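You operate a simulated robot arm through the tools that you are given. There is no shell and no other tool.

Carry out the task below with a simulated robot arm. There is one attempt and no reset: what you move stays moved.

## Task
Put things in order on the top of the grey chest. At the end: the orange yarn bobbin stands where the black iron weight stood; the yellow dated box from the top of the grey chest stands where the orange rolled strap stood; the black iron weight stands on top of the blue round pad; the orange rolled strap stands on top of the beige small crate; the green numbered tile from the top of the grey chest stands where the yellow dated box stood; whatever was shut is shut again. Leave all else as you found it, and nothing knocked over.

The check looks at the end state, three seconds after you hand in, the way a careful person would. Anything else that was tipped, shoved, dropped, spilled or broken makes it a failure.

## Robot
A 7-joint arm with a two-finger parallel gripper, fixed in place. Base frame: the origin is at the foot of the arm, x ahead of it, y to its left, z up; the work surface is at about z = 0. Units: cm, rad, N and s.
With the tool pointing down near the work surface it reaches from about 22 to 58 cm from the base axis. Its first joint turns from -1.152 to 1.152 rad. Payload 2.5 kg.
The tool frame sits at the grasp point between the pads (the TCP): z along the fingers, y along the line on which they close. The tips reach 2.3 cm beyond it. The gripper opens to 9.4 cm. The fingers are 3.8 cm wide and 1 cm thick; the gripper's body (5.4 by 9.6 cm) begins 3.9 cm behind the TCP.
Orientation is that of the tool frame in the base frame, as a unit quaternion [w, x, y, z]. With the fingers straight down and closing along the base's y, the tool's x points along the base's -x, its y along +y and its z along -z.

## Interface
- The arm moves only by the tool arm_command. Its argument "targets" is a list of rows, each a list of 7 numbers: the turn, a rotation vector about the tool's x, y, z in rad, then the shift along the tool's x, y, z in cm, then the gripper command, from -1 (shut) to 1 (fully open), values between in proportion. In form: [[rx, ry, rz, x, y, z, jaw], ...]. A call has 1 to 20 rows; each row shifts and turns the commanded pose from where the row before left it, along the tool's axes as they then stand. A row lasts 0.2 s, in which the tool goes at most 5 cm and 0.15 rad; a call with a longer step from one row to the next is refused whole, and so is a gripper value outside its range. Where a pose cannot be reached the arm comes as near as it can. A force on the tool above 40 N (or 10 N above the force at the start of the call, whichever is more), or a blocked arm, ends the call early, and 0.2 s more pass. Each finger travels about 10.8 cm/s and halts on what it meets, pressing with about 22 N; the grip force reading is that of the motor and also rises with nothing between the fingers. The clock runs only during rows and for 0.2 s after the last one: add rows that do not move to give the fingers time. It gives the time, the measured TCP pose, the force on the tool (base axes), the opening and the grip force at its end, in the units of the frame above (readings bear some noise), with the torque about the TCP (base axes, N m) and any sound that the robot's microphone picked up.
- Cameras (640 x 400 px; columns grow to the right, rows downward): "scene" is fixed at [12.07, -41.58, 53.42]; the picture's right is [0.79, -0.62, 0.00], its down [-0.41, -0.53, -0.74] and it looks along [0.46, 0.58, -0.67] (base axes); focal length 220 px, centre (320, 200). "wrist" rides on the gripper at [8.6, 1.6, -7.5] in the tool frame; the picture's right is [-0.18, 0.98, 0.00], its down [-0.58, -0.11, -0.81] and it looks along [-0.79, -0.15, 0.59] (tool axes); focal length 243 px, centre (320, 200). There is no depth. A picture from a camera that has moved, and an enlarged one, comes with that camera's place and axes in the base frame and with its lens.
- grab_frame(camera): a new picture of that camera. It takes no simulated time.
- close_up(camera, box): a new picture of the part [left, top, right, bottom] of that camera's present view, enlarged. It takes no simulated time.
- sign_off(): hands the job in; it is judged then, once.

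Places have to be worked out from the pictures, the camera data and where the tool is seen. Open the gripper and draw the arm clear of the work before you hand the job in, unless the task says otherwise.

The tools are called after "Request:" by a JSON object that holds its "method" and its "body". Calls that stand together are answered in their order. arm_command: Moves the arm, as the interface text tells. Its arguments: {"type":"object","properties":{"targets":{"type":"array"}},"required":["targets"]} The other tools are called the same way: grab_frame (camera) takes a picture; close_up (camera, box) takes an enlarged picture of a part of a camera's view; sign_off () hands the job in.

At the start:

```text
time_s: 0.0
ee_pos: [45.6, -4.82, 28.87]
tool_rot: [0.0, 0.001, 1.0, 0.0]
force: [0.9, 0.5, -0.8]
wrist_torque: [-0.02, 0.0, -0.02]
gripper_width: 9.4
grip_force: 0.1
```

scene: 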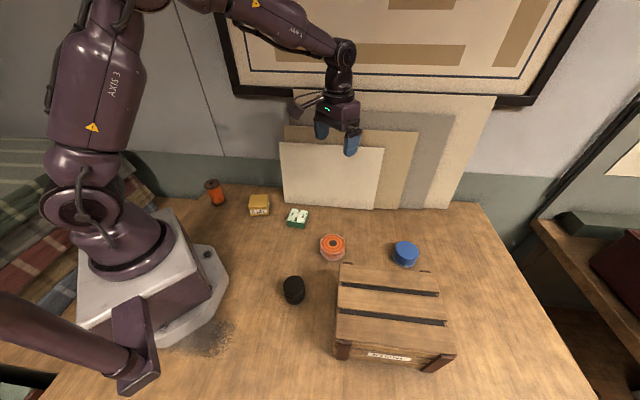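
wrist: 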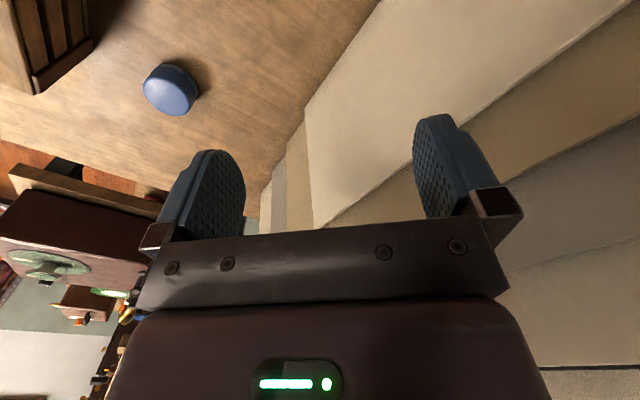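

The scene shows the bobbin, yellow box, green tile, rolled strap, blue pad, black weight and a crate. I will enlarge the views to locate each one accurately.

Request:
{"method": "close_up", "body": {"camera": "scene", "box": [190, 160, 350, 260]}}

Request:
{"method": "close_up", "body": {"camera": "scene", "box": [260, 220, 480, 380]}}

Request:
{"method": "close_up", "body": {"camera": "scene", "box": [480, 160, 640, 400]}}

Request:
{"method": "close_up", "body": {"camera": "scene", "box": [0, 200, 240, 400]}}

```text
4.00 times, centred on (270, 210) of scene
camera zoom: at [12.07, -41.58, 53.42], right [0.79, -0.62, 0.0], down [-0.41, -0.53, -0.74], along [0.46, 0.58, -0.67], focal length 878 px, centre (520, 160)
```

zoom: 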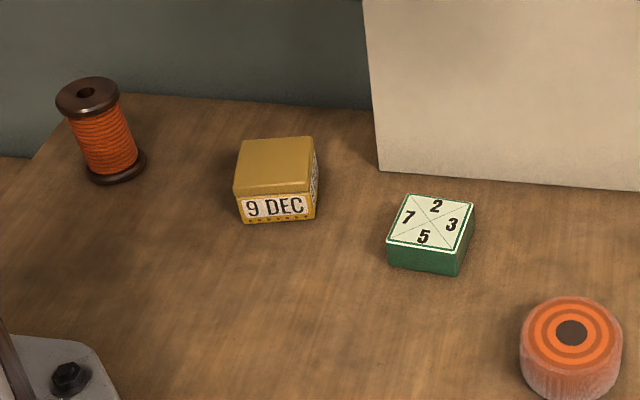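

```text
2.50 times, centred on (370, 300) of scene
camera zoom: at [12.07, -41.58, 53.42], right [0.79, -0.62, 0.0], down [-0.41, -0.53, -0.74], along [0.46, 0.58, -0.67], focal length 549 px, centre (195, -50)
```

zoom: 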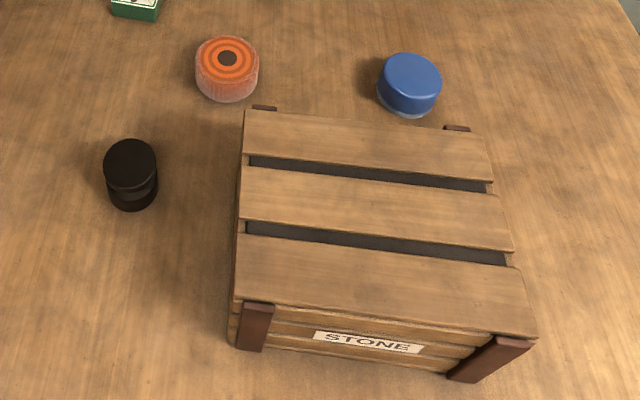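

```text
1.67 times, centred on (560, 280) of scene
camera zoom: at [12.07, -41.58, 53.42], right [0.79, -0.62, 0.0], down [-0.41, -0.53, -0.74], along [0.46, 0.58, -0.67], focal length 366 px, centre (-80, 67)
```

zoom: 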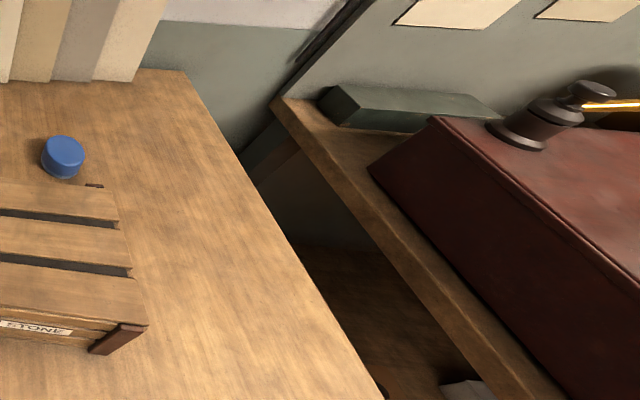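

```text
2.00 times, centred on (120, 300) of scene
camera zoom: at [12.07, -41.58, 53.42], right [0.79, -0.62, 0.0], down [-0.41, -0.53, -0.74], along [0.46, 0.58, -0.67], focal length 439 px, centre (720, 0)
```

zoom: 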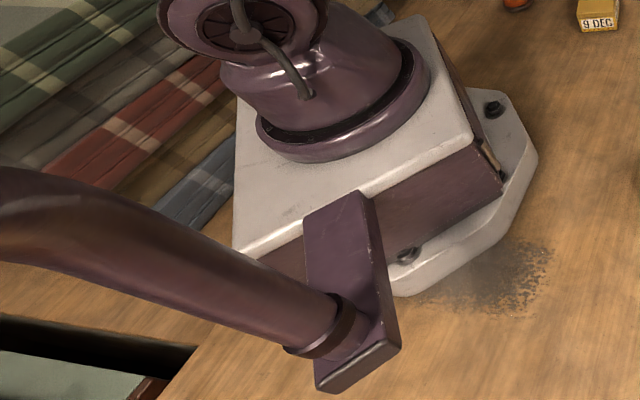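

The objects sit on the wooden top: weight ≈(22,-19), pad ≈(52.4,-28.4), strap ≈(38,-14.6), tile ≈(36.4,0.9), yellow box ≈(29,13.4), bobbin ≈(19,26), and the crate's centre ≈(35,-36) with its top at ≈8.5. I will pull the arm back and up to view them with the wrist camera.

Request:
{"method": "arm_command", "body": {"targets": [[0, 0, 0, 3.5, 1, -1.5, 1], [0, 0, 0, 3.5, 1, -1.5, 1], [0, 0, 0, 3.5, 1, -1.5, 1], [0, 0, 0, 3.5, 1, -1.5, 1], [0, 0, 0, 3.5, 1, -1.5, 1], [0, 0, 0, 0, 0, 0, 1]]}}

Request:
{"method": "grab_frame", "body": {"camera": "wrist"}}

Request:
{"method": "grab_frame", "body": {"camera": "scene"}}

```text
time_s: 1.4
ee_pos: [28.05, -0.01, 36.66]
tool_rot: [0.0, 0.0, 1.0, 0.0]
force: [0.4, 0.0, -0.2]
wrist_torque: [-0.02, -0.02, 0.04]
gripper_width: 9.41
grip_force: 0.1
```

```text
taken
camera wrist: at [19.48, 1.66, 43.99], right [0.18, 0.98, 0.0], down [0.58, -0.11, 0.81], along [0.79, -0.15, -0.59], focal length 243 px, centre (320, 200)
```

wrist: 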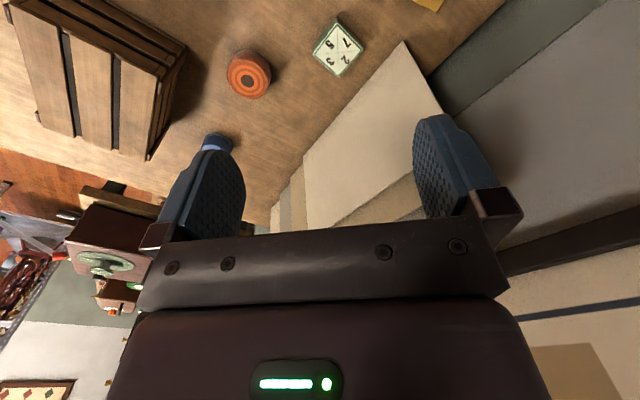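

```text
taken
```

scene: 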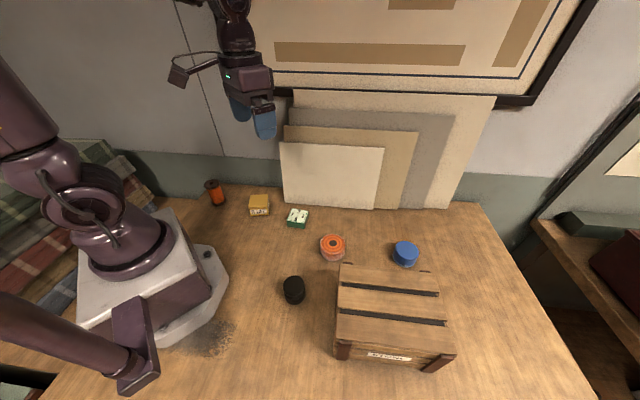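

The wrist view confirms the tile and strap positions. I now swing to a point above the black weight at ≈(22,-19), turning the tool in line with the arm.

Request:
{"method": "arm_command", "body": {"targets": [[0, 0, 0.1428, 0, 0, 0, 1], [0, 0, 0.1428, 0, 0, 0, 1], [0, 0, 0.1428, 0, 0, 0, 1], [0, 0, 0.1428, 0, 0, 0, 1], [0, 0, 0.1428, 0, 0, 0, 1], [0, 0, 0, -1.317, -3.05, 3, 1], [0, 0, 0, -1.317, -3.05, 3, 1], [0, 0, 0, -1.317, -3.05, 3, 1], [0, 0, 0, -1.317, -3.05, 3, 1], [0, 0, 0, -1.317, -3.05, 3, 1], [0, 0, 0, -1.317, -3.05, 3, 1], [0, 0, 0, 0, 0, 0, 1]]}}

Request:
{"method": "grab_frame", "body": {"camera": "wrist"}}

Request:
{"method": "grab_frame", "body": {"camera": "scene"}}

```text
time_s: 4.0
ee_pos: [22.2, -18.92, 18.44]
tool_rot: [0.0, 0.35, 0.937, 0.0]
force: [-0.7, 0.2, 0.5]
wrist_torque: [-0.02, -0.01, 0.0]
gripper_width: 9.38
grip_force: 0.1
```

```text
taken
camera wrist: at [16.75, -12.12, 25.79], right [0.78, 0.62, 0.0], down [0.37, -0.46, 0.81], along [0.5, -0.63, -0.59], focal length 243 px, centre (320, 200)
```

wrist: 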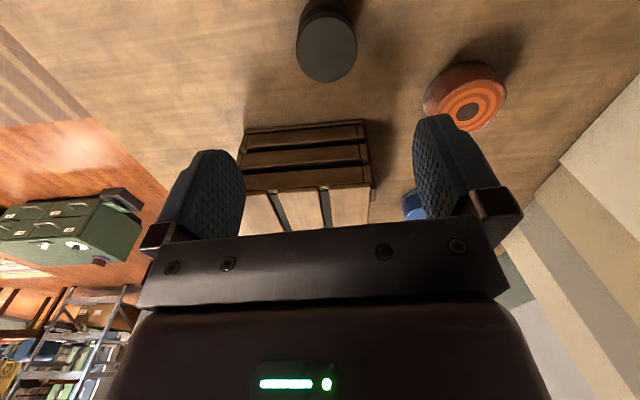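

```text
taken
```

scene: 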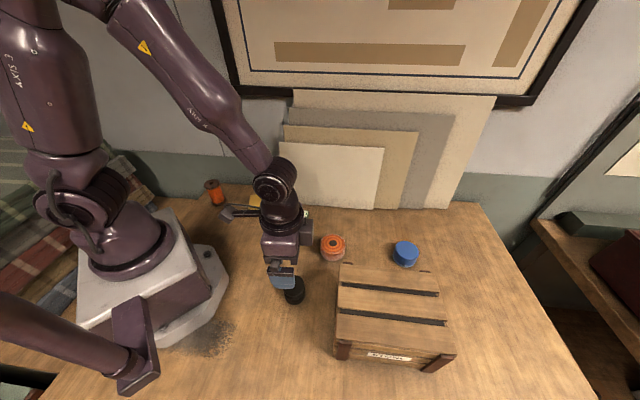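

The weight's top sits near (22.2,-18.6) by both cameras. I descend to z≈9 and check the alignment between the fingers.

Request:
{"method": "arm_command", "body": {"targets": [[0, 0, 0, 0, 0.1, 3.1, 1], [0, 0, 0, 0, 0.1, 3.1, 1], [0, 0, 0, 0, 0, 3.1, 1], [0, 0, 0, 0, 0, 0, 1]]}}

Request:
{"method": "grab_frame", "body": {"camera": "wrist"}}

Request:
{"method": "close_up", "body": {"camera": "scene", "box": [230, 220, 390, 320]}}

```text
time_s: 5.0
ee_pos: [22.3, -18.92, 9.08]
tool_rot: [0.0, 0.348, 0.937, 0.0]
force: [-0.6, -0.3, -0.7]
wrist_torque: [-0.01, 0.0, 0.01]
gripper_width: 9.38
grip_force: 0.1
```

```text
taken
camera wrist: at [16.81, -12.03, 16.49], right [0.78, 0.62, 0.0], down [0.37, -0.46, 0.81], along [0.5, -0.63, -0.59], focal length 243 px, centre (320, 200)
```

wrist: 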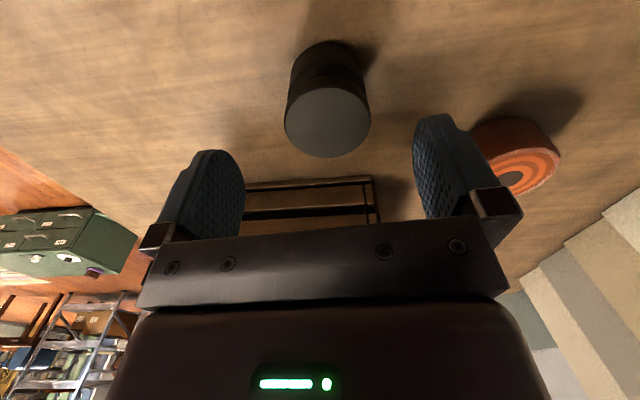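

```text
4.00 times, centred on (310, 270) of scene
camera zoom: at [12.07, -41.58, 53.42], right [0.79, -0.62, 0.0], down [-0.41, -0.53, -0.74], along [0.46, 0.58, -0.67], focal length 878 px, centre (360, -80)
```

zoom: 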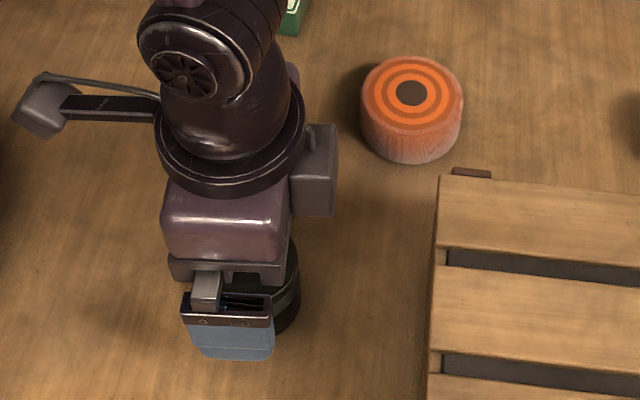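

Triangulating gives the weight centre ≈(22.43,-18.58), height ≈4.6 and diameter ≈4.9. I'll centre over it, go down to z≈3 and close the gripper.

Request:
{"method": "arm_command", "body": {"targets": [[0, 0, 0, 0.12, 0.34, 1.0, 1], [0, 0, 0, 0, 0, 2.0, 1], [0, 0, 0, 0, 0, 2.0, 1], [0, 0, 0, 0, 0, 1.05, 1], [0, 0, 0, 0, 0, 0, 1]]}}

Request:
{"method": "grab_frame", "body": {"camera": "wrist"}}

```text
time_s: 6.2
ee_pos: [22.5, -18.43, 2.92]
tool_rot: [0.0, 0.35, 0.937, 0.0]
force: [-0.7, -0.6, 0.1]
wrist_torque: [0.02, 0.01, 0.0]
gripper_width: 9.39
grip_force: 0.0
```

```text
taken
camera wrist: at [17.04, -11.49, 10.32], right [0.78, 0.62, 0.0], down [0.37, -0.46, 0.81], along [0.5, -0.63, -0.59], focal length 243 px, centre (320, 200)
```

wrist: 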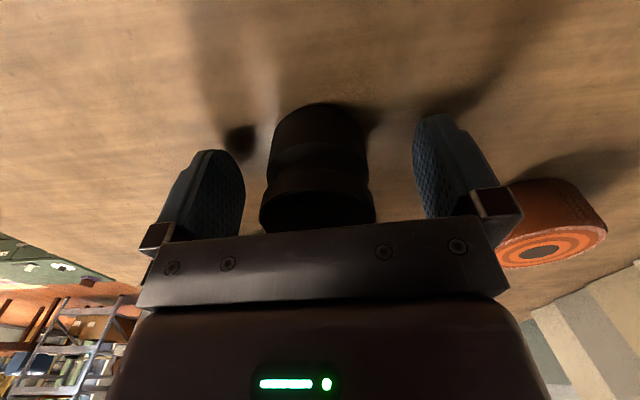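

The weight is centred between the fingers. I close the gripper.

Request:
{"method": "arm_command", "body": {"targets": [[0, 0, 0, 0, 0, 0, -1], [0, 0, 0, 0, 0, 0, -1], [0, 0, 0, 0, 0, 0, -1], [0, 0, 0, 0, 0, 0, -1]]}}

Request:
{"method": "grab_frame", "body": {"camera": "wrist"}}

```text
time_s: 7.2
ee_pos: [22.43, -18.43, 2.89]
tool_rot: [0.0, 0.35, 0.937, 0.001]
force: [0.1, -0.9, 0.2]
wrist_torque: [0.01, -0.08, -0.04]
gripper_width: 4.87
grip_force: 22.0
```

```text
taken
camera wrist: at [17.03, -11.48, 10.33], right [0.78, 0.62, 0.0], down [0.37, -0.46, 0.81], along [0.5, -0.63, -0.59], focal length 243 px, centre (320, 200)
```

wrist: 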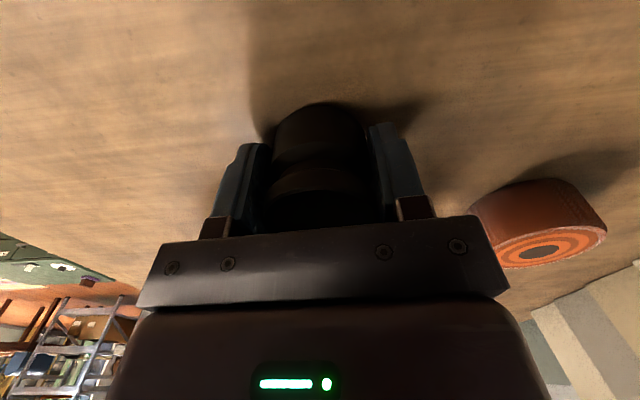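

The weight is held (width 4.87) at about (22.43,-18.45). I lift it and carry it toward the pad at z≈20, well above the crate.

Request:
{"method": "arm_command", "body": {"targets": [[0, 0, 0, 0, 0, -2, -1], [0, 0, 0, 0, 0, -3, -1], [0, 0, 0, 0, 0, -4, -1], [0, 0, 0, 0, 0, -4, -1], [0, 0, 0, 0, 0, -4, -1], [0, 0, -0.11, 0, 0, 0, -1], [0, 0, -0.11, 0, 0, 0, -1], [0, 0, 0, -3.8, 0.8, 0, -1], [0, 0, 0, -3.8, 0.8, 0, -1], [0, 0, 0, -3.8, 0.8, 0, -1], [0, 0, 0, -3.8, 0.8, 0, -1], [0, 0, 0, -3.8, 0.8, 0, -1], [0, 0, 0, -3.8, 0.8, 0, -1], [0, 0, 0, 0, 0, 0, -1]]}}

Request:
{"method": "grab_frame", "body": {"camera": "wrist"}}

Request:
{"method": "grab_frame", "body": {"camera": "scene"}}

```text
time_s: 10.2
ee_pos: [44.83, -24.55, 19.98]
tool_rot: [-0.001, 0.244, 0.97, 0.001]
force: [0.2, -0.6, -5.7]
wrist_torque: [0.01, -0.04, 0.05]
gripper_width: 4.86
grip_force: 22.6
```

```text
taken
camera wrist: at [38.01, -19.18, 27.3], right [0.63, 0.78, 0.0], down [0.46, -0.37, 0.81], along [0.63, -0.51, -0.59], focal length 243 px, centre (320, 200)
```

wrist: 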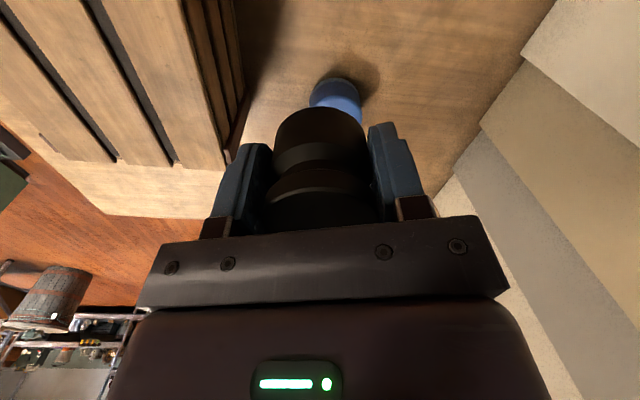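

```text
taken
```

scene: 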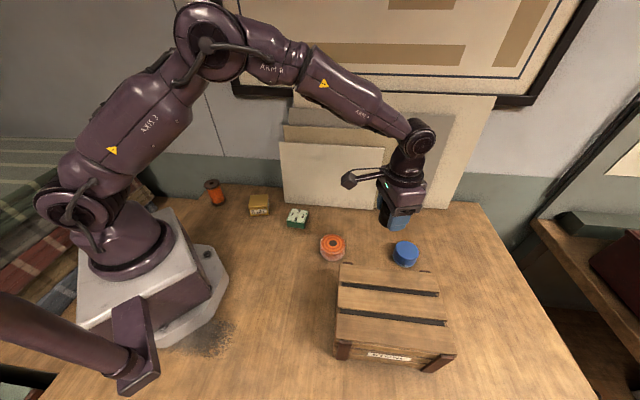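

The weight is held firmly, and I now need the pad's exact position and height. I take an enlarged look at it from both cameras.

Request:
{"method": "close_up", "body": {"camera": "scene", "box": [380, 230, 428, 275]}}

Request:
{"method": "close_up", "body": {"camera": "wrist", "box": [290, 60, 386, 120]}}

```text
8.89 times, centred on (404, 252) of scene
camera zoom: at [12.07, -41.59, 53.42], right [0.79, -0.62, 0.0], down [-0.41, -0.53, -0.74], along [0.46, 0.58, -0.67], focal length 1952 px, centre (-427, -267)
```

zoom: 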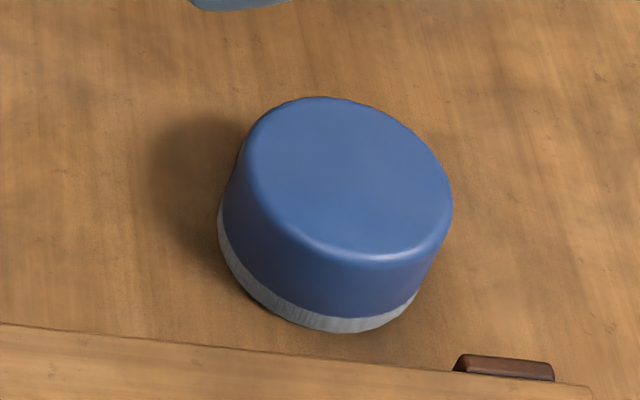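

```text
6.67 times, centred on (338, 90) of wrist
camera zoom: at [38.01, -19.18, 27.3], right [0.63, 0.78, 0.0], down [0.46, -0.37, 0.81], along [0.63, -0.51, -0.59], focal length 1618 px, centre (200, 933)
```

zoom: 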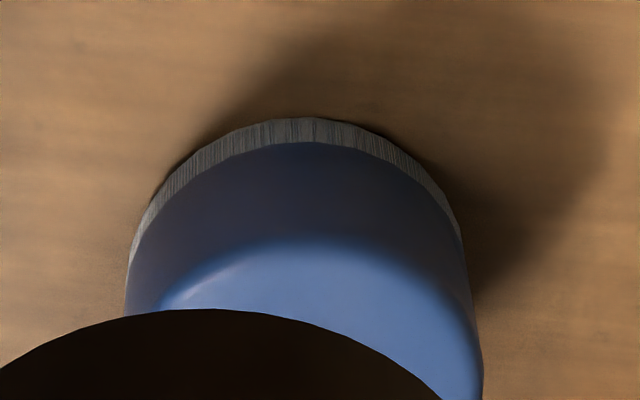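

The pad appears to be at ≈(52.2,-28.7), radius ≈3.2, top at z≈3.65. I move above it at z≈12 and check that the arm really gets there.

Request:
{"method": "arm_command", "body": {"targets": [[0, 0, 0, -2.82, -0.06, 2, -1], [0, 0, 0, -2.82, -0.06, 3, -1], [0, 0, 0, -2.82, -0.06, 3, -1], [0, 0, 0, 0, 0, 0, -1]]}}

Request:
{"method": "grab_frame", "body": {"camera": "wrist"}}

Request:
{"method": "close_up", "body": {"camera": "scene", "box": [340, 170, 468, 280]}}

```text
time_s: 11.2
ee_pos: [52.18, -29.16, 11.71]
tool_rot: [-0.001, 0.245, 0.97, 0.001]
force: [0.6, 1.0, -6.1]
wrist_torque: [0.0, -0.01, -0.01]
gripper_width: 4.86
grip_force: 21.5
```

```text
taken
camera wrist: at [45.36, -23.56, 19.07], right [0.63, 0.78, 0.0], down [0.46, -0.37, 0.8], along [0.63, -0.51, -0.59], focal length 243 px, centre (320, 200)
```

wrist: 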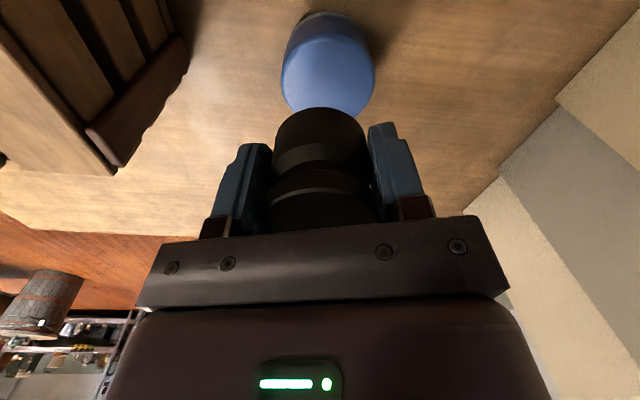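

```text
3.64 times, centred on (404, 225) of scene
camera zoom: at [12.07, -41.59, 53.42], right [0.79, -0.62, 0.0], down [-0.41, -0.53, -0.74], along [0.46, 0.58, -0.67], focal length 798 px, centre (14, 109)
```

zoom: 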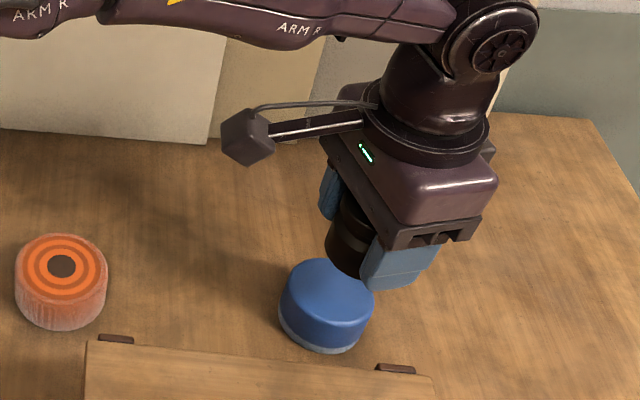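

The arm reaches. The pad's centre lies ≈0.4 cm along tool x and ≈0.35 cm along tool y from the weight's axis. I correct, lower to z≈7.6 and look again.

Request:
{"method": "arm_command", "body": {"targets": [[0, 0, 0, 0.4, 0.35, 0, -1], [0, 0, 0, 0, 0, 2, -1], [0, 0, 0, 0, 0, 1.9, -1], [0, 0, 0, 0, 0, 0, -1]]}}

Request:
{"method": "grab_frame", "body": {"camera": "wrist"}}

Request:
{"method": "close_up", "body": {"camera": "scene", "box": [370, 210, 434, 274]}}

```text
time_s: 12.2
ee_pos: [51.99, -28.52, 8.11]
tool_rot: [0.0, 0.246, 0.969, 0.0]
force: [0.1, -0.7, -6.0]
wrist_torque: [0.0, 0.02, 0.03]
gripper_width: 4.9
grip_force: 21.7
```

```text
taken
camera wrist: at [45.16, -23.06, 15.44], right [0.63, 0.78, 0.0], down [0.46, -0.37, 0.81], along [0.63, -0.51, -0.59], focal length 243 px, centre (320, 200)
```

wrist: 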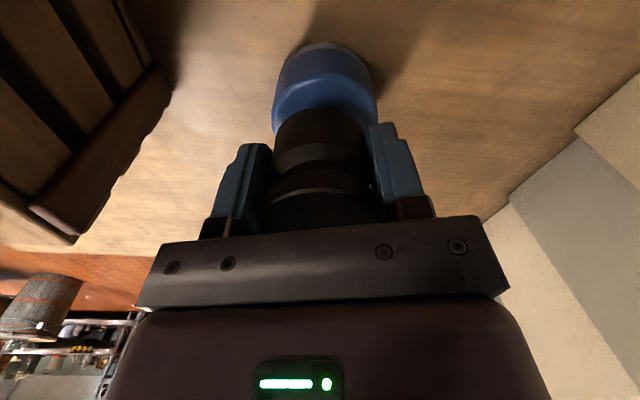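

```text
6.25 times, centred on (402, 242) of scene
camera zoom: at [12.07, -41.59, 53.42], right [0.79, -0.62, 0.0], down [-0.41, -0.53, -0.74], along [0.46, 0.58, -0.67], focal length 1372 px, centre (-192, -62)
```

zoom: 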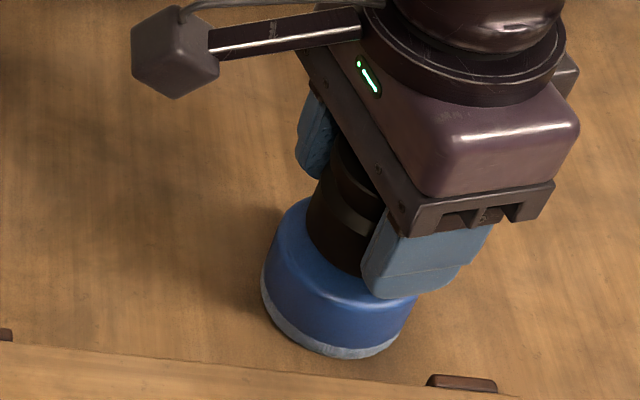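

The weight looks centred over the pad in the scene view. I lower it gently in small steps to feel for contact.

Request:
{"method": "arm_command", "body": {"targets": [[0, 0, 0, 0, 0.1, 0.7, -1], [0, 0, 0, 0, 0, 0.5, -1], [0, 0, 0, 0, 0, 0.1, -1], [0, 0, 0, 0, 0, 0, -1]]}}

Request:
{"method": "close_up", "body": {"camera": "scene", "box": [370, 210, 434, 274]}}

Request:
{"method": "close_up", "body": {"camera": "wrist", "box": [200, 40, 440, 240]}}

```text
time_s: 13.2
ee_pos: [52.29, -28.65, 6.75]
tool_rot: [0.003, 0.244, 0.97, -0.001]
force: [-3.5, 1.4, 8.6]
wrist_torque: [0.07, 0.17, 0.02]
gripper_width: 4.84
grip_force: 21.7
```

```text
6.25 times, centred on (402, 242) of scene
camera zoom: at [12.06, -41.58, 53.42], right [0.79, -0.62, 0.0], down [-0.41, -0.53, -0.74], along [0.46, 0.58, -0.67], focal length 1372 px, centre (-192, -62)
```

zoom: 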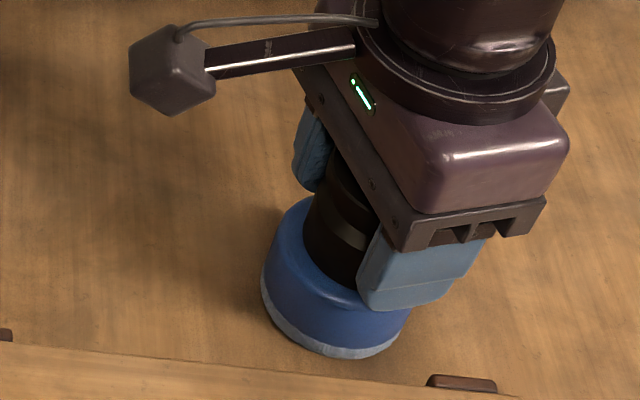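

```text
2.00 times, centred on (320, 140) of wrist
camera zoom: at [45.36, -23.02, 14.28], right [0.63, 0.78, 0.0], down [0.46, -0.37, 0.81], along [0.63, -0.51, -0.59], focal length 485 px, centre (320, 320)
```

zoom: 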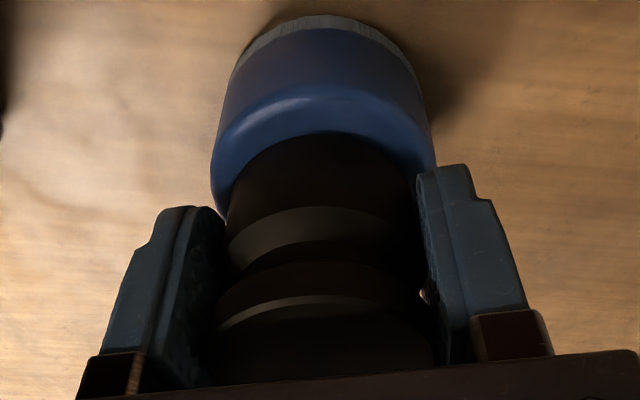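

Contact is felt (Fz ≈ +8.6 N) with the weight centred on the pad. I ease up slightly, open the gripper, and rise straight up.

Request:
{"method": "arm_command", "body": {"targets": [[0, 0, 0, 0, 0, -0.12, -1], [0, 0, 0, 0, 0, 0, -1], [0, 0, 0, 0, 0, 0, 0.5], [0, 0, 0, 0, 0, 0, 0.5], [0, 0, 0, 0, 0, 0, 0.5]]}}

Request:
{"method": "grab_frame", "body": {"camera": "wrist"}}

```text
time_s: 14.4
ee_pos: [52.17, -28.28, 6.91]
tool_rot: [0.0, 0.244, 0.97, -0.001]
force: [-1.1, 0.1, 0.0]
wrist_torque: [-0.01, 0.0, 0.0]
gripper_width: 7.05
grip_force: 0.0
```

```text
taken
camera wrist: at [45.27, -22.96, 14.27], right [0.63, 0.78, 0.0], down [0.46, -0.37, 0.81], along [0.63, -0.51, -0.59], focal length 243 px, centre (320, 200)
```

wrist: 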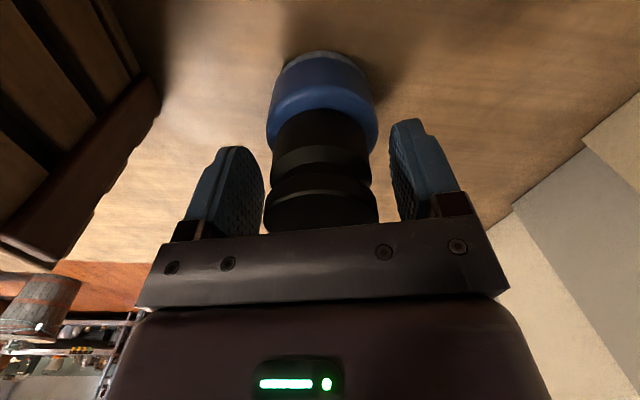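

The weight stands on the pad. I rise, retract and turn the tool toward the bobbin side.

Request:
{"method": "arm_command", "body": {"targets": [[0, 0, 0, 0, 0, -2, 0.5], [0, 0, 0, 0, 0, -4, 0.5], [0, 0, 0, 0, 0, -4.5, 0.5], [0, 0, 0, 0, 0, -4.5, 0.5], [0, 0, 0, 4, 0, -2, 0.5], [0, 0, 0, 4.5, 0, -2, 0.5], [0, 0, 0, 4.5, 0, 0, 0.5], [0, 0, 0, 4.5, 0, 0, 0.5], [0, 0, 0, 4.5, 0, 0, 0.5], [0, 0, -0.143, 0, 0, 0, 1], [0, 0, -0.143, 0, 0, 0, 1], [0, 0, -0.143, 0, 0, 0, 1], [0, 0, -0.143, 0, 0, 0, 1], [0, 0, -0.143, 0, 0, 0, 1], [0, 0, -0.143, 0, 0, 0, 1], [0, 0, -0.143, 0, 0, 0, 1], [0, 0, -0.143, 0, 0, 0, 1], [0, 0, -0.143, 0, 0, 0, 1], [0, 0, -0.143, 0, 0, 0, 1]]}}

Request:
{"method": "grab_frame", "body": {"camera": "scene"}}

Request:
{"method": "close_up", "body": {"camera": "scene", "box": [340, 210, 468, 290]}}

Request:
{"method": "grab_frame", "body": {"camera": "wrist"}}

```text
time_s: 18.4
ee_pos: [32.63, -18.07, 25.99]
tool_rot: [0.0, -0.452, 0.892, -0.001]
force: [-0.2, 0.4, 0.2]
wrist_torque: [0.02, -0.01, -0.02]
gripper_width: 9.39
grip_force: 0.1
```

```text
taken
```

scene: 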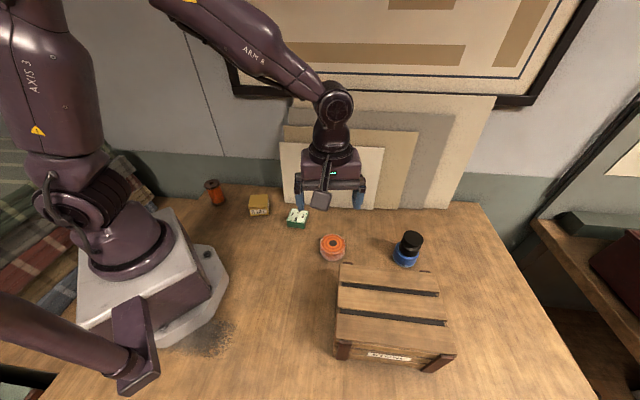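

```text
5.00 times, centred on (404, 250) of scene
camera zoom: at [12.07, -41.58, 53.42], right [0.79, -0.62, 0.0], down [-0.41, -0.53, -0.74], along [0.46, 0.58, -0.67], focal length 1098 px, centre (-100, -50)
```

zoom: 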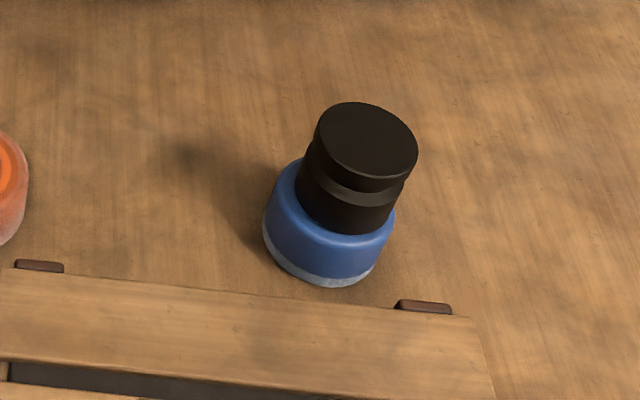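

```text
taken
camera wrist: at [26.23, -24.09, 33.33], right [-0.68, 0.73, 0.0], down [0.43, 0.4, 0.81], along [0.59, 0.55, -0.59], focal length 243 px, centre (320, 200)
```

wrist: 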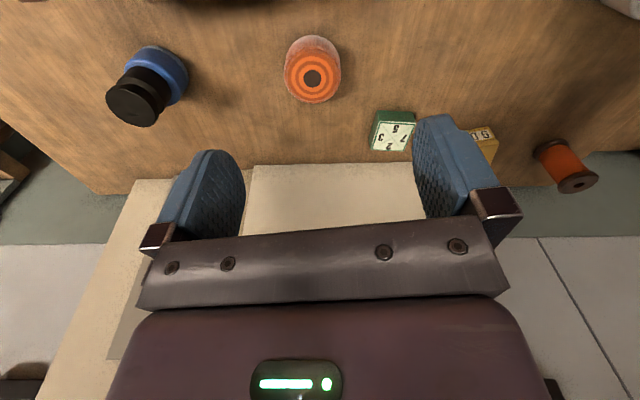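

The weight is well centred on the pad. I travel at height to above the bobbin at ≈(19.2,26.1).

Request:
{"method": "arm_command", "body": {"targets": [[0, 0, 0, -2.77, 3.7, 0, 1], [0, 0, 0, -2.77, 3.7, 0, 1], [0, 0, 0, -2.77, 3.7, 0, 1], [0, 0, 0, -2.77, 3.7, 0, 1], [0, 0, 0, -2.77, 3.7, 0, 1], [0, 0, 0, -2.77, 3.7, 0, 1], [0, 0, 0, -2.77, 3.7, 1, 1], [0, 0, 0, -2.77, 3.7, 1, 1], [0, 0, 0, -2.77, 3.7, 1, 1], [0, 0, 0, -2.77, 3.7, 1, 1], [0, 0, 0, 0, 0, 0, 1]]}}

Request:
{"method": "grab_frame", "body": {"camera": "wrist"}}

Request:
{"method": "grab_frame", "body": {"camera": "scene"}}

```text
time_s: 20.8
ee_pos: [19.65, 26.35, 21.99]
tool_rot: [-0.001, -0.451, 0.892, 0.0]
force: [0.2, -0.1, -0.6]
wrist_torque: [-0.03, 0.02, -0.03]
gripper_width: 9.38
grip_force: 0.2
```

```text
taken
camera wrist: at [13.25, 20.26, 29.28], right [-0.68, 0.73, 0.0], down [0.43, 0.4, 0.81], along [0.59, 0.55, -0.59], focal length 243 px, centre (320, 200)
```

wrist: 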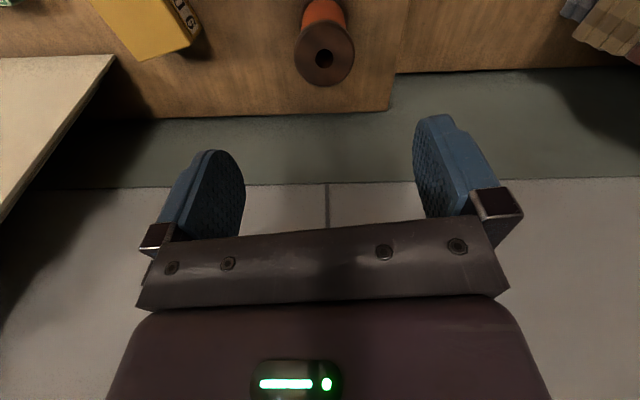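

```text
taken
```

scene: 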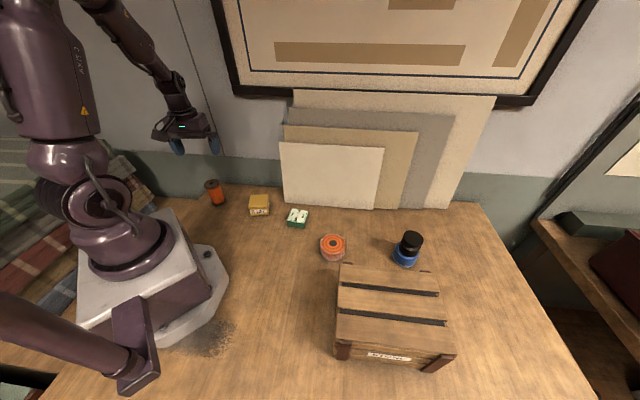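

The bobbin's top is at ≈(19.5,26.5), z≈8.3. I descend to z≈13 and check the alignment.

Request:
{"method": "arm_command", "body": {"targets": [[0, 0, 0, 0, 0.1, 3, 1], [0, 0, 0, 0, 0, 3, 1], [0, 0, 0, 0, 0, 3, 1], [0, 0, 0, 0, 0, 0, 1]]}}

Request:
{"method": "grab_frame", "body": {"camera": "wrist"}}

Request:
{"method": "close_up", "body": {"camera": "scene", "box": [150, 110, 278, 220]}}

```text
time_s: 21.8
ee_pos: [19.66, 26.38, 12.74]
tool_rot: [0.0, -0.451, 0.893, 0.0]
force: [0.3, 0.7, -0.5]
wrist_torque: [-0.04, -0.02, 0.0]
gripper_width: 9.4
grip_force: 0.1
```

```text
taken
camera wrist: at [13.18, 20.28, 20.13], right [-0.68, 0.73, 0.0], down [0.43, 0.4, 0.81], along [0.59, 0.55, -0.59], focal length 243 px, centre (320, 200)
```

wrist: 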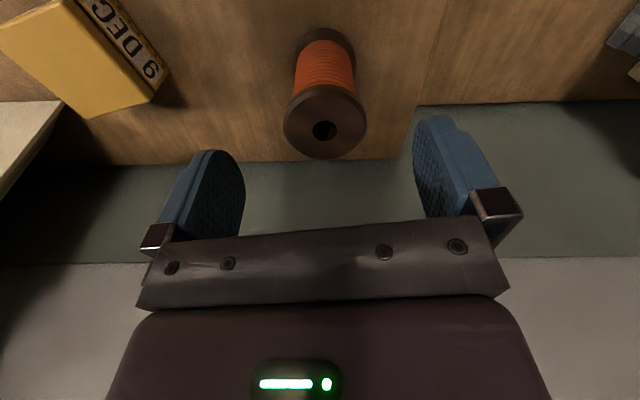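

```text
3.64 times, centred on (214, 165) of scene
camera zoom: at [12.07, -41.58, 53.42], right [0.79, -0.62, 0.0], down [-0.41, -0.53, -0.74], along [0.46, 0.58, -0.67], focal length 798 px, centre (706, 327)
```

zoom: 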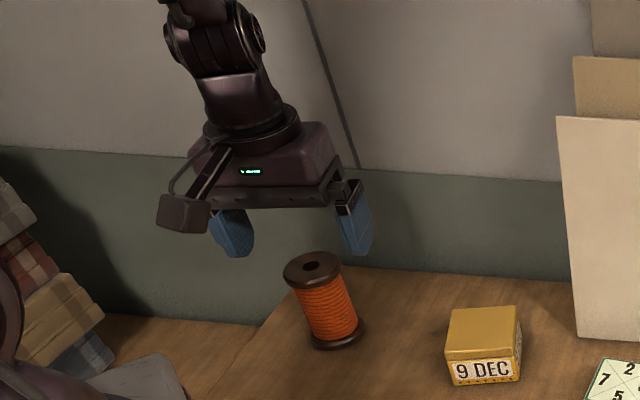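

The bobbin is at ≈(19.4,26.6) with its top at z≈8.0; I shift 0.3 along tool y and descend to z≈4.8 so the gripper's body clears the top flange.

Request:
{"method": "arm_command", "body": {"targets": [[0, 0, 0, 0, 0.3, 0, 1], [0, 0, 0, 0, 0, 2.6, 1], [0, 0, 0, 0, 0, 2.6, 1], [0, 0, 0, 0, 0, 1.7, 1], [0, 0, 0, 0, 0, 1.0, 1], [0, 0, 0, 0, 0, 0, 1]]}}

Request:
{"method": "grab_frame", "body": {"camera": "wrist"}}

Request:
{"method": "close_up", "body": {"camera": "scene", "box": [150, 130, 278, 220]}}

```text
time_s: 23.2
ee_pos: [19.16, 26.4, 4.91]
tool_rot: [0.0, -0.451, 0.893, 0.0]
force: [0.7, 0.5, 0.9]
wrist_torque: [0.02, -0.01, -0.03]
gripper_width: 9.4
grip_force: 0.0
```

```text
taken
camera wrist: at [12.67, 20.4, 12.24], right [-0.68, 0.73, 0.0], down [0.43, 0.4, 0.81], along [0.59, 0.55, -0.59], focal length 243 px, centre (320, 200)
```

wrist: 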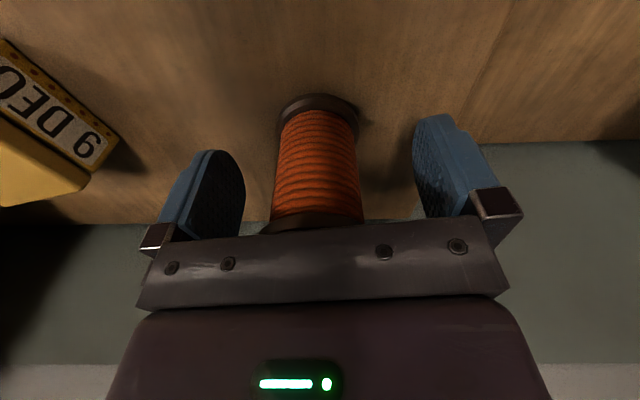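

```text
4.44 times, centred on (214, 175) of scene
camera zoom: at [12.07, -41.58, 53.42], right [0.79, -0.62, 0.0], down [-0.41, -0.53, -0.74], along [0.46, 0.58, -0.67], focal length 976 px, centre (791, 311)
```

zoom: 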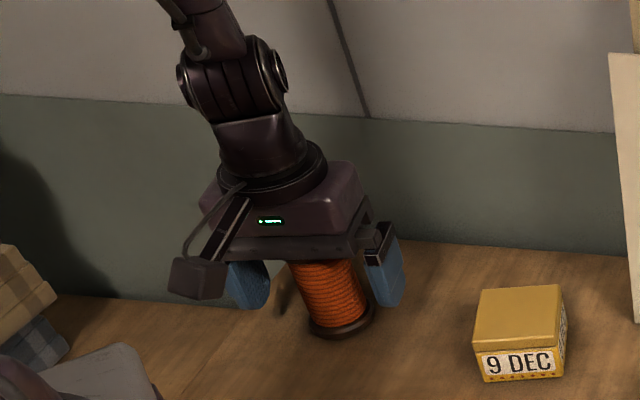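

The bobbin is centred between the fingers and the flange is below the gripper body. I close.

Request:
{"method": "arm_command", "body": {"targets": [[0, 0, 0, 0, 0, 0, -1], [0, 0, 0, 0, 0, 0, -1], [0, 0, 0, 0, 0, 0, -1], [0, 0, 0, 0, 0, 0, -1]]}}

Request:
{"method": "grab_frame", "body": {"camera": "wrist"}}

```text
time_s: 24.2
ee_pos: [19.16, 26.4, 4.84]
tool_rot: [0.001, -0.451, 0.893, 0.0]
force: [0.4, -0.5, 0.0]
wrist_torque: [-0.04, 0.01, -0.01]
gripper_width: 4.62
grip_force: 22.0
```

```text
taken
camera wrist: at [12.67, 20.39, 12.25], right [-0.68, 0.73, 0.0], down [0.43, 0.4, 0.81], along [0.59, 0.55, -0.59], focal length 243 px, centre (320, 200)
```

wrist: 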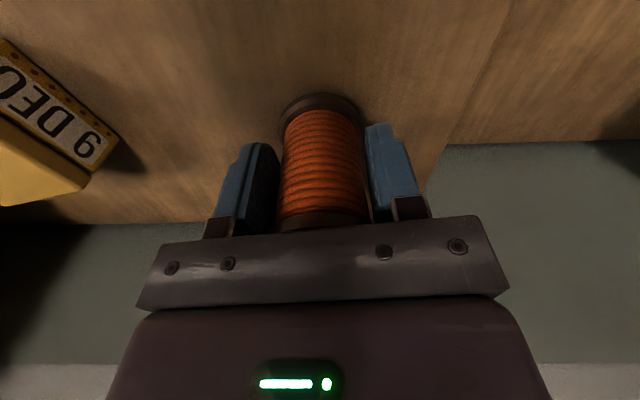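

The gripper holds the bobbin by its flange (4.62). I lift carefully and check.

Request:
{"method": "arm_command", "body": {"targets": [[0, 0, 0, 0, 0, -1, -1], [0, 0, 0, 0, 0, -2, -1], [0, 0, 0, 0, 0, -4, -1], [0, 0, 0, 0, 0, -4, -1], [0, 0, 0, 0, 0, -4, -1], [0, 0, 0, 0, 0, -2, -1], [0, 0, 0, 0, 0, 0, -1]]}}

Request:
{"method": "grab_frame", "body": {"camera": "wrist"}}

Request:
{"method": "close_up", "body": {"camera": "scene", "box": [150, 90, 278, 180]}}

```text
time_s: 25.8
ee_pos: [18.84, 26.13, 22.28]
tool_rot: [0.0, -0.451, 0.893, 0.0]
force: [0.2, 0.8, 0.1]
wrist_torque: [0.02, 0.01, 0.02]
gripper_width: 4.61
grip_force: 21.6
```

```text
taken
camera wrist: at [12.46, 20.14, 29.57], right [-0.68, 0.73, 0.0], down [0.43, 0.4, 0.81], along [0.59, 0.55, -0.59], focal length 243 px, centre (320, 200)
```

wrist: 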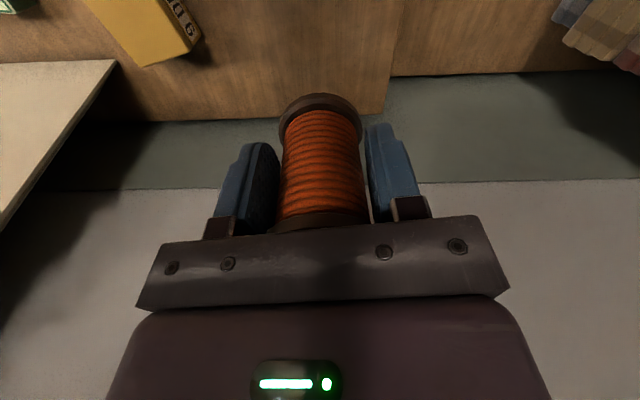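

```text
4.44 times, centred on (214, 135) of scene
camera zoom: at [12.06, -41.58, 53.42], right [0.79, -0.62, 0.0], down [-0.41, -0.53, -0.74], along [0.46, 0.58, -0.67], focal length 976 px, centre (791, 489)
```

zoom: 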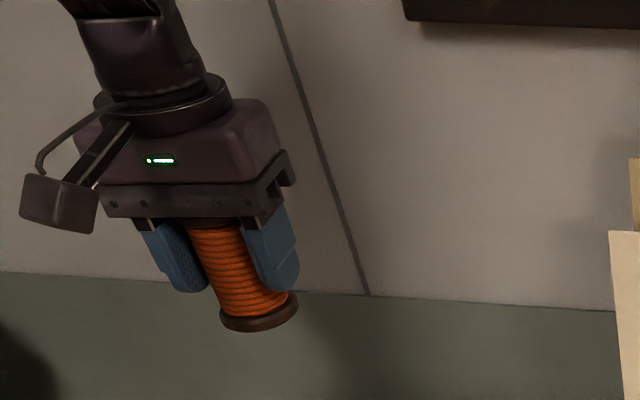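

The bobbin hangs straight. I carry it across at z≈22 to about (28,0) and turn the tool toward the right-hand side.

Request:
{"method": "arm_command", "body": {"targets": [[0, 0, 0, 1.2, -1.7, 0, -1], [0, 0, 0, 2.4, -3.5, 0, -1], [0, 0, 0, 2.4, -3.5, 0, -1], [0, 0, 0, 2.4, -3.5, 0, -1], [0, 0, 0, 2.4, -3.5, 0, -1], [0, 0, 0, 2.4, -3.5, 0, -1], [0, 0, 0, 1.6, -2.3, 0, -1], [0, 0, 0, 0.84, -1.35, 0, -1], [0, 0, 0.149, 0, 0, 0, -1], [0, 0, 0.149, 0, 0, 0, -1], [0, 0, 0.149, 0, 0, 0, -1], [0, 0, 0.149, 0, 0, 0, -1], [0, 0, 0.149, 0, 0, 0, -1], [0, 0, 0.149, 0, 0, 0, -1], [0, 0, 0.149, 0, 0, 0, -1], [0, 0, 0.149, 0, 0, 0, -1], [0, 0, 0.149, 0, 0, 0, -1], [0, 0, 0.149, 0, 0, 0, -1], [0, 0, 0.149, 0, 0, 0, -1], [0, 0, 0, 0, 0, 0, -1]]}}

Request:
{"method": "grab_frame", "body": {"camera": "wrist"}}

Request:
{"method": "grab_frame", "body": {"camera": "scene"}}

```text
time_s: 30.0
ee_pos: [28.14, 0.18, 22.17]
tool_rot: [0.0, 0.347, 0.938, 0.0]
force: [-0.6, -0.3, -1.1]
wrist_torque: [0.0, 0.02, 0.02]
gripper_width: 4.6
grip_force: 22.6
```

```text
taken
camera wrist: at [22.66, 7.04, 29.41], right [0.78, 0.63, 0.0], down [0.37, -0.46, 0.81], along [0.51, -0.63, -0.59], focal length 243 px, centre (320, 200)
```

wrist: 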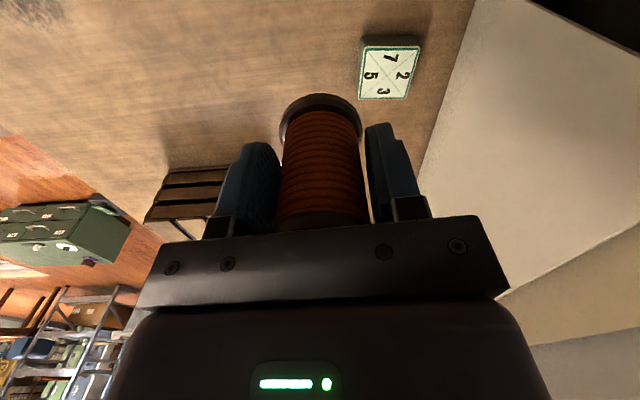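

```text
taken
```

scene: 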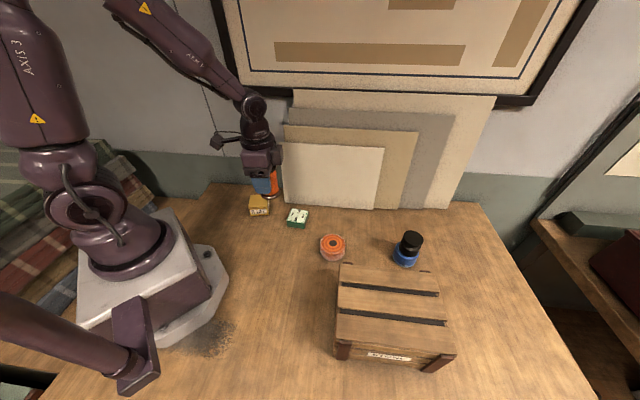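

I carry the bobbin to the weight's old spot ≈(22.5,-18.55), allowing for its ≈0.45 cm offset in the grip, and come down to z≈8.

Request:
{"method": "arm_command", "body": {"targets": [[0, 0, 0, -0.7, -1.6, 0, -1], [0, 0, 0, -1.45, -3.5, 0, -1], [0, 0, 0, -1.45, -3.5, 0, -1], [0, 0, 0, -1.45, -3.5, 0, -1], [0, 0, 0, -1.45, -3.5, 0, -1], [0, 0, 0, -0.97, -2.29, 0, -1], [0, 0, 0, 0, 0, 3.5, -1], [0, 0, 0, 0, 0, 3.5, -1], [0, 0, 0, 0, 0, 3.5, -1], [0, 0, 0, 0, 0, 3.2, -1], [0, 0, 0, 0, 0, 0, -1]]}}

Request:
{"method": "grab_frame", "body": {"camera": "wrist"}}

Request:
{"method": "close_up", "body": {"camera": "scene", "box": [230, 220, 358, 320]}}

```text
time_s: 32.4
ee_pos: [22.1, -18.03, 8.2]
tool_rot: [0.0, 0.345, 0.939, 0.0]
force: [0.7, 0.2, -0.4]
wrist_torque: [-0.01, -0.02, 0.02]
gripper_width: 4.64
grip_force: 21.8
```

```text
taken
camera wrist: at [16.6, -11.3, 15.6], right [0.78, 0.63, 0.0], down [0.37, -0.46, 0.81], along [0.51, -0.63, -0.59], focal length 243 px, centre (320, 200)
```

wrist: 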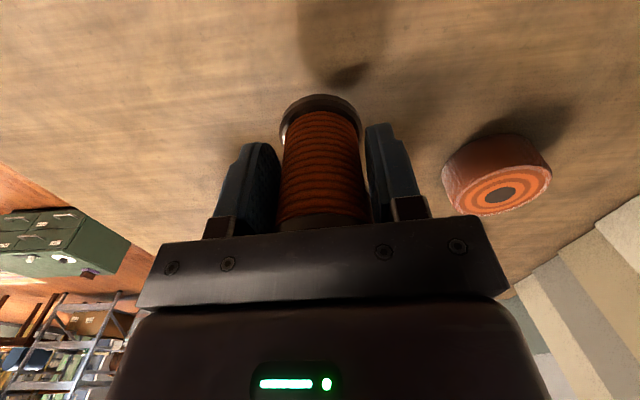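

```text
4.00 times, centred on (294, 270) of scene
camera zoom: at [12.07, -41.58, 53.42], right [0.79, -0.62, 0.0], down [-0.41, -0.53, -0.74], along [0.46, 0.58, -0.67], focal length 878 px, centre (424, -80)
```

zoom: 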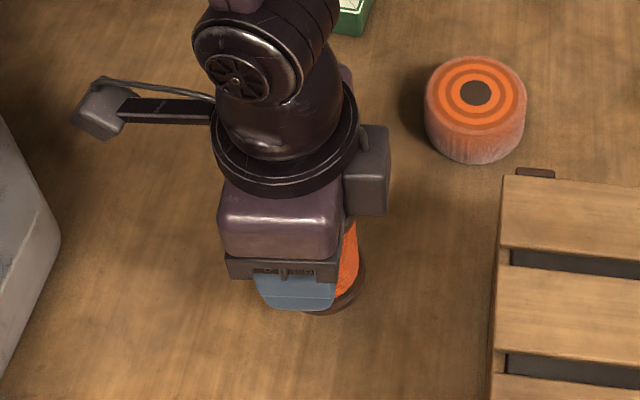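

I make a small correction and lower to the table, feeling for contact.

Request:
{"method": "arm_command", "body": {"targets": [[0, 0, 0, -0.15, -0.1, 1.5, -1], [0, 0, 0, 0, 0, 1.4, -1], [0, 0, 0, 0, 0, 0.3, -1], [0, 0, 0, 0, 0, 0.1, -1], [0, 0, 0, 0, 0, 0, -1]]}}

Request:
{"method": "close_up", "body": {"camera": "wrist", "box": [220, 60, 420, 240]}}

```text
time_s: 33.6
ee_pos: [22.32, -18.36, 5.1]
tool_rot: [0.0, 0.345, 0.939, 0.0]
force: [0.7, -0.2, -0.5]
wrist_torque: [0.01, 0.01, -0.01]
gripper_width: 4.63
grip_force: 22.1
```

```text
2.22 times, centred on (320, 150) of wrist
camera zoom: at [16.81, -11.55, 12.41], right [0.78, 0.63, 0.0], down [0.37, -0.46, 0.81], along [0.51, -0.63, -0.59], focal length 539 px, centre (320, 311)
```

zoom: 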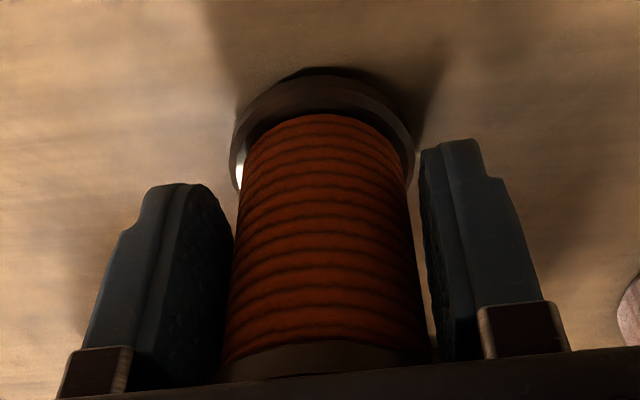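

It is not yet in contact, about 0.2 cm above the table. I lower a little further.

Request:
{"method": "arm_command", "body": {"targets": [[0, 0, 0, 0.1, 0, 0.12, -1], [0, 0, 0, 0, 0, 0.1, -1], [0, 0, 0, 0, 0, 0, -1]]}}

```text
time_s: 34.4
ee_pos: [22.23, -18.43, 4.82]
tool_rot: [0.0, 0.344, 0.939, 0.0]
force: [-3.5, 1.1, 17.9]
wrist_torque: [0.08, -0.06, 0.01]
gripper_width: 4.61
grip_force: 21.9
```

There is firm contact (Fz 17.9 N). I back off slightly to relax the force, then open.

Request:
{"method": "arm_command", "body": {"targets": [[0, 0, 0, 0, 0, -0.1, -1], [0, 0, 0, 0, 0, -0.03, -1], [0, 0, 0, 0, 0, 0, -1]]}}

```text
time_s: 35.2
ee_pos: [22.18, -18.39, 5.1]
tool_rot: [0.0, 0.345, 0.938, 0.001]
force: [0.0, -0.1, -0.3]
wrist_torque: [0.03, 0.01, -0.02]
gripper_width: 4.61
grip_force: 22.4
```

The force is relaxed and the bobbin is at most a hair above the table. I lower 0.07 and open.

Request:
{"method": "arm_command", "body": {"targets": [[0, 0, 0, 0, 0, 0.07, -1], [0, 0, 0, 0, 0, 0, -1], [0, 0, 0, 0, 0, 0, 0.2], [0, 0, 0, 0, 0, 0, 0.6], [0, 0, 0, 0, 0, 0, 0.6]]}}

Request:
{"method": "grab_frame", "body": {"camera": "wrist"}}

```text
time_s: 36.4
ee_pos: [22.16, -18.25, 4.89]
tool_rot: [0.0, 0.345, 0.939, 0.0]
force: [-0.4, -0.7, -0.3]
wrist_torque: [-0.02, 0.01, 0.01]
gripper_width: 7.52
grip_force: 0.2
```

```text
taken
camera wrist: at [16.64, -11.49, 12.26], right [0.78, 0.63, 0.0], down [0.37, -0.46, 0.81], along [0.51, -0.63, -0.59], focal length 243 px, centre (320, 200)
```

wrist: 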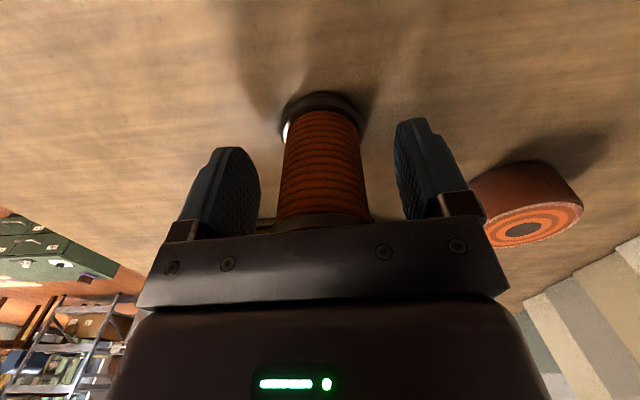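

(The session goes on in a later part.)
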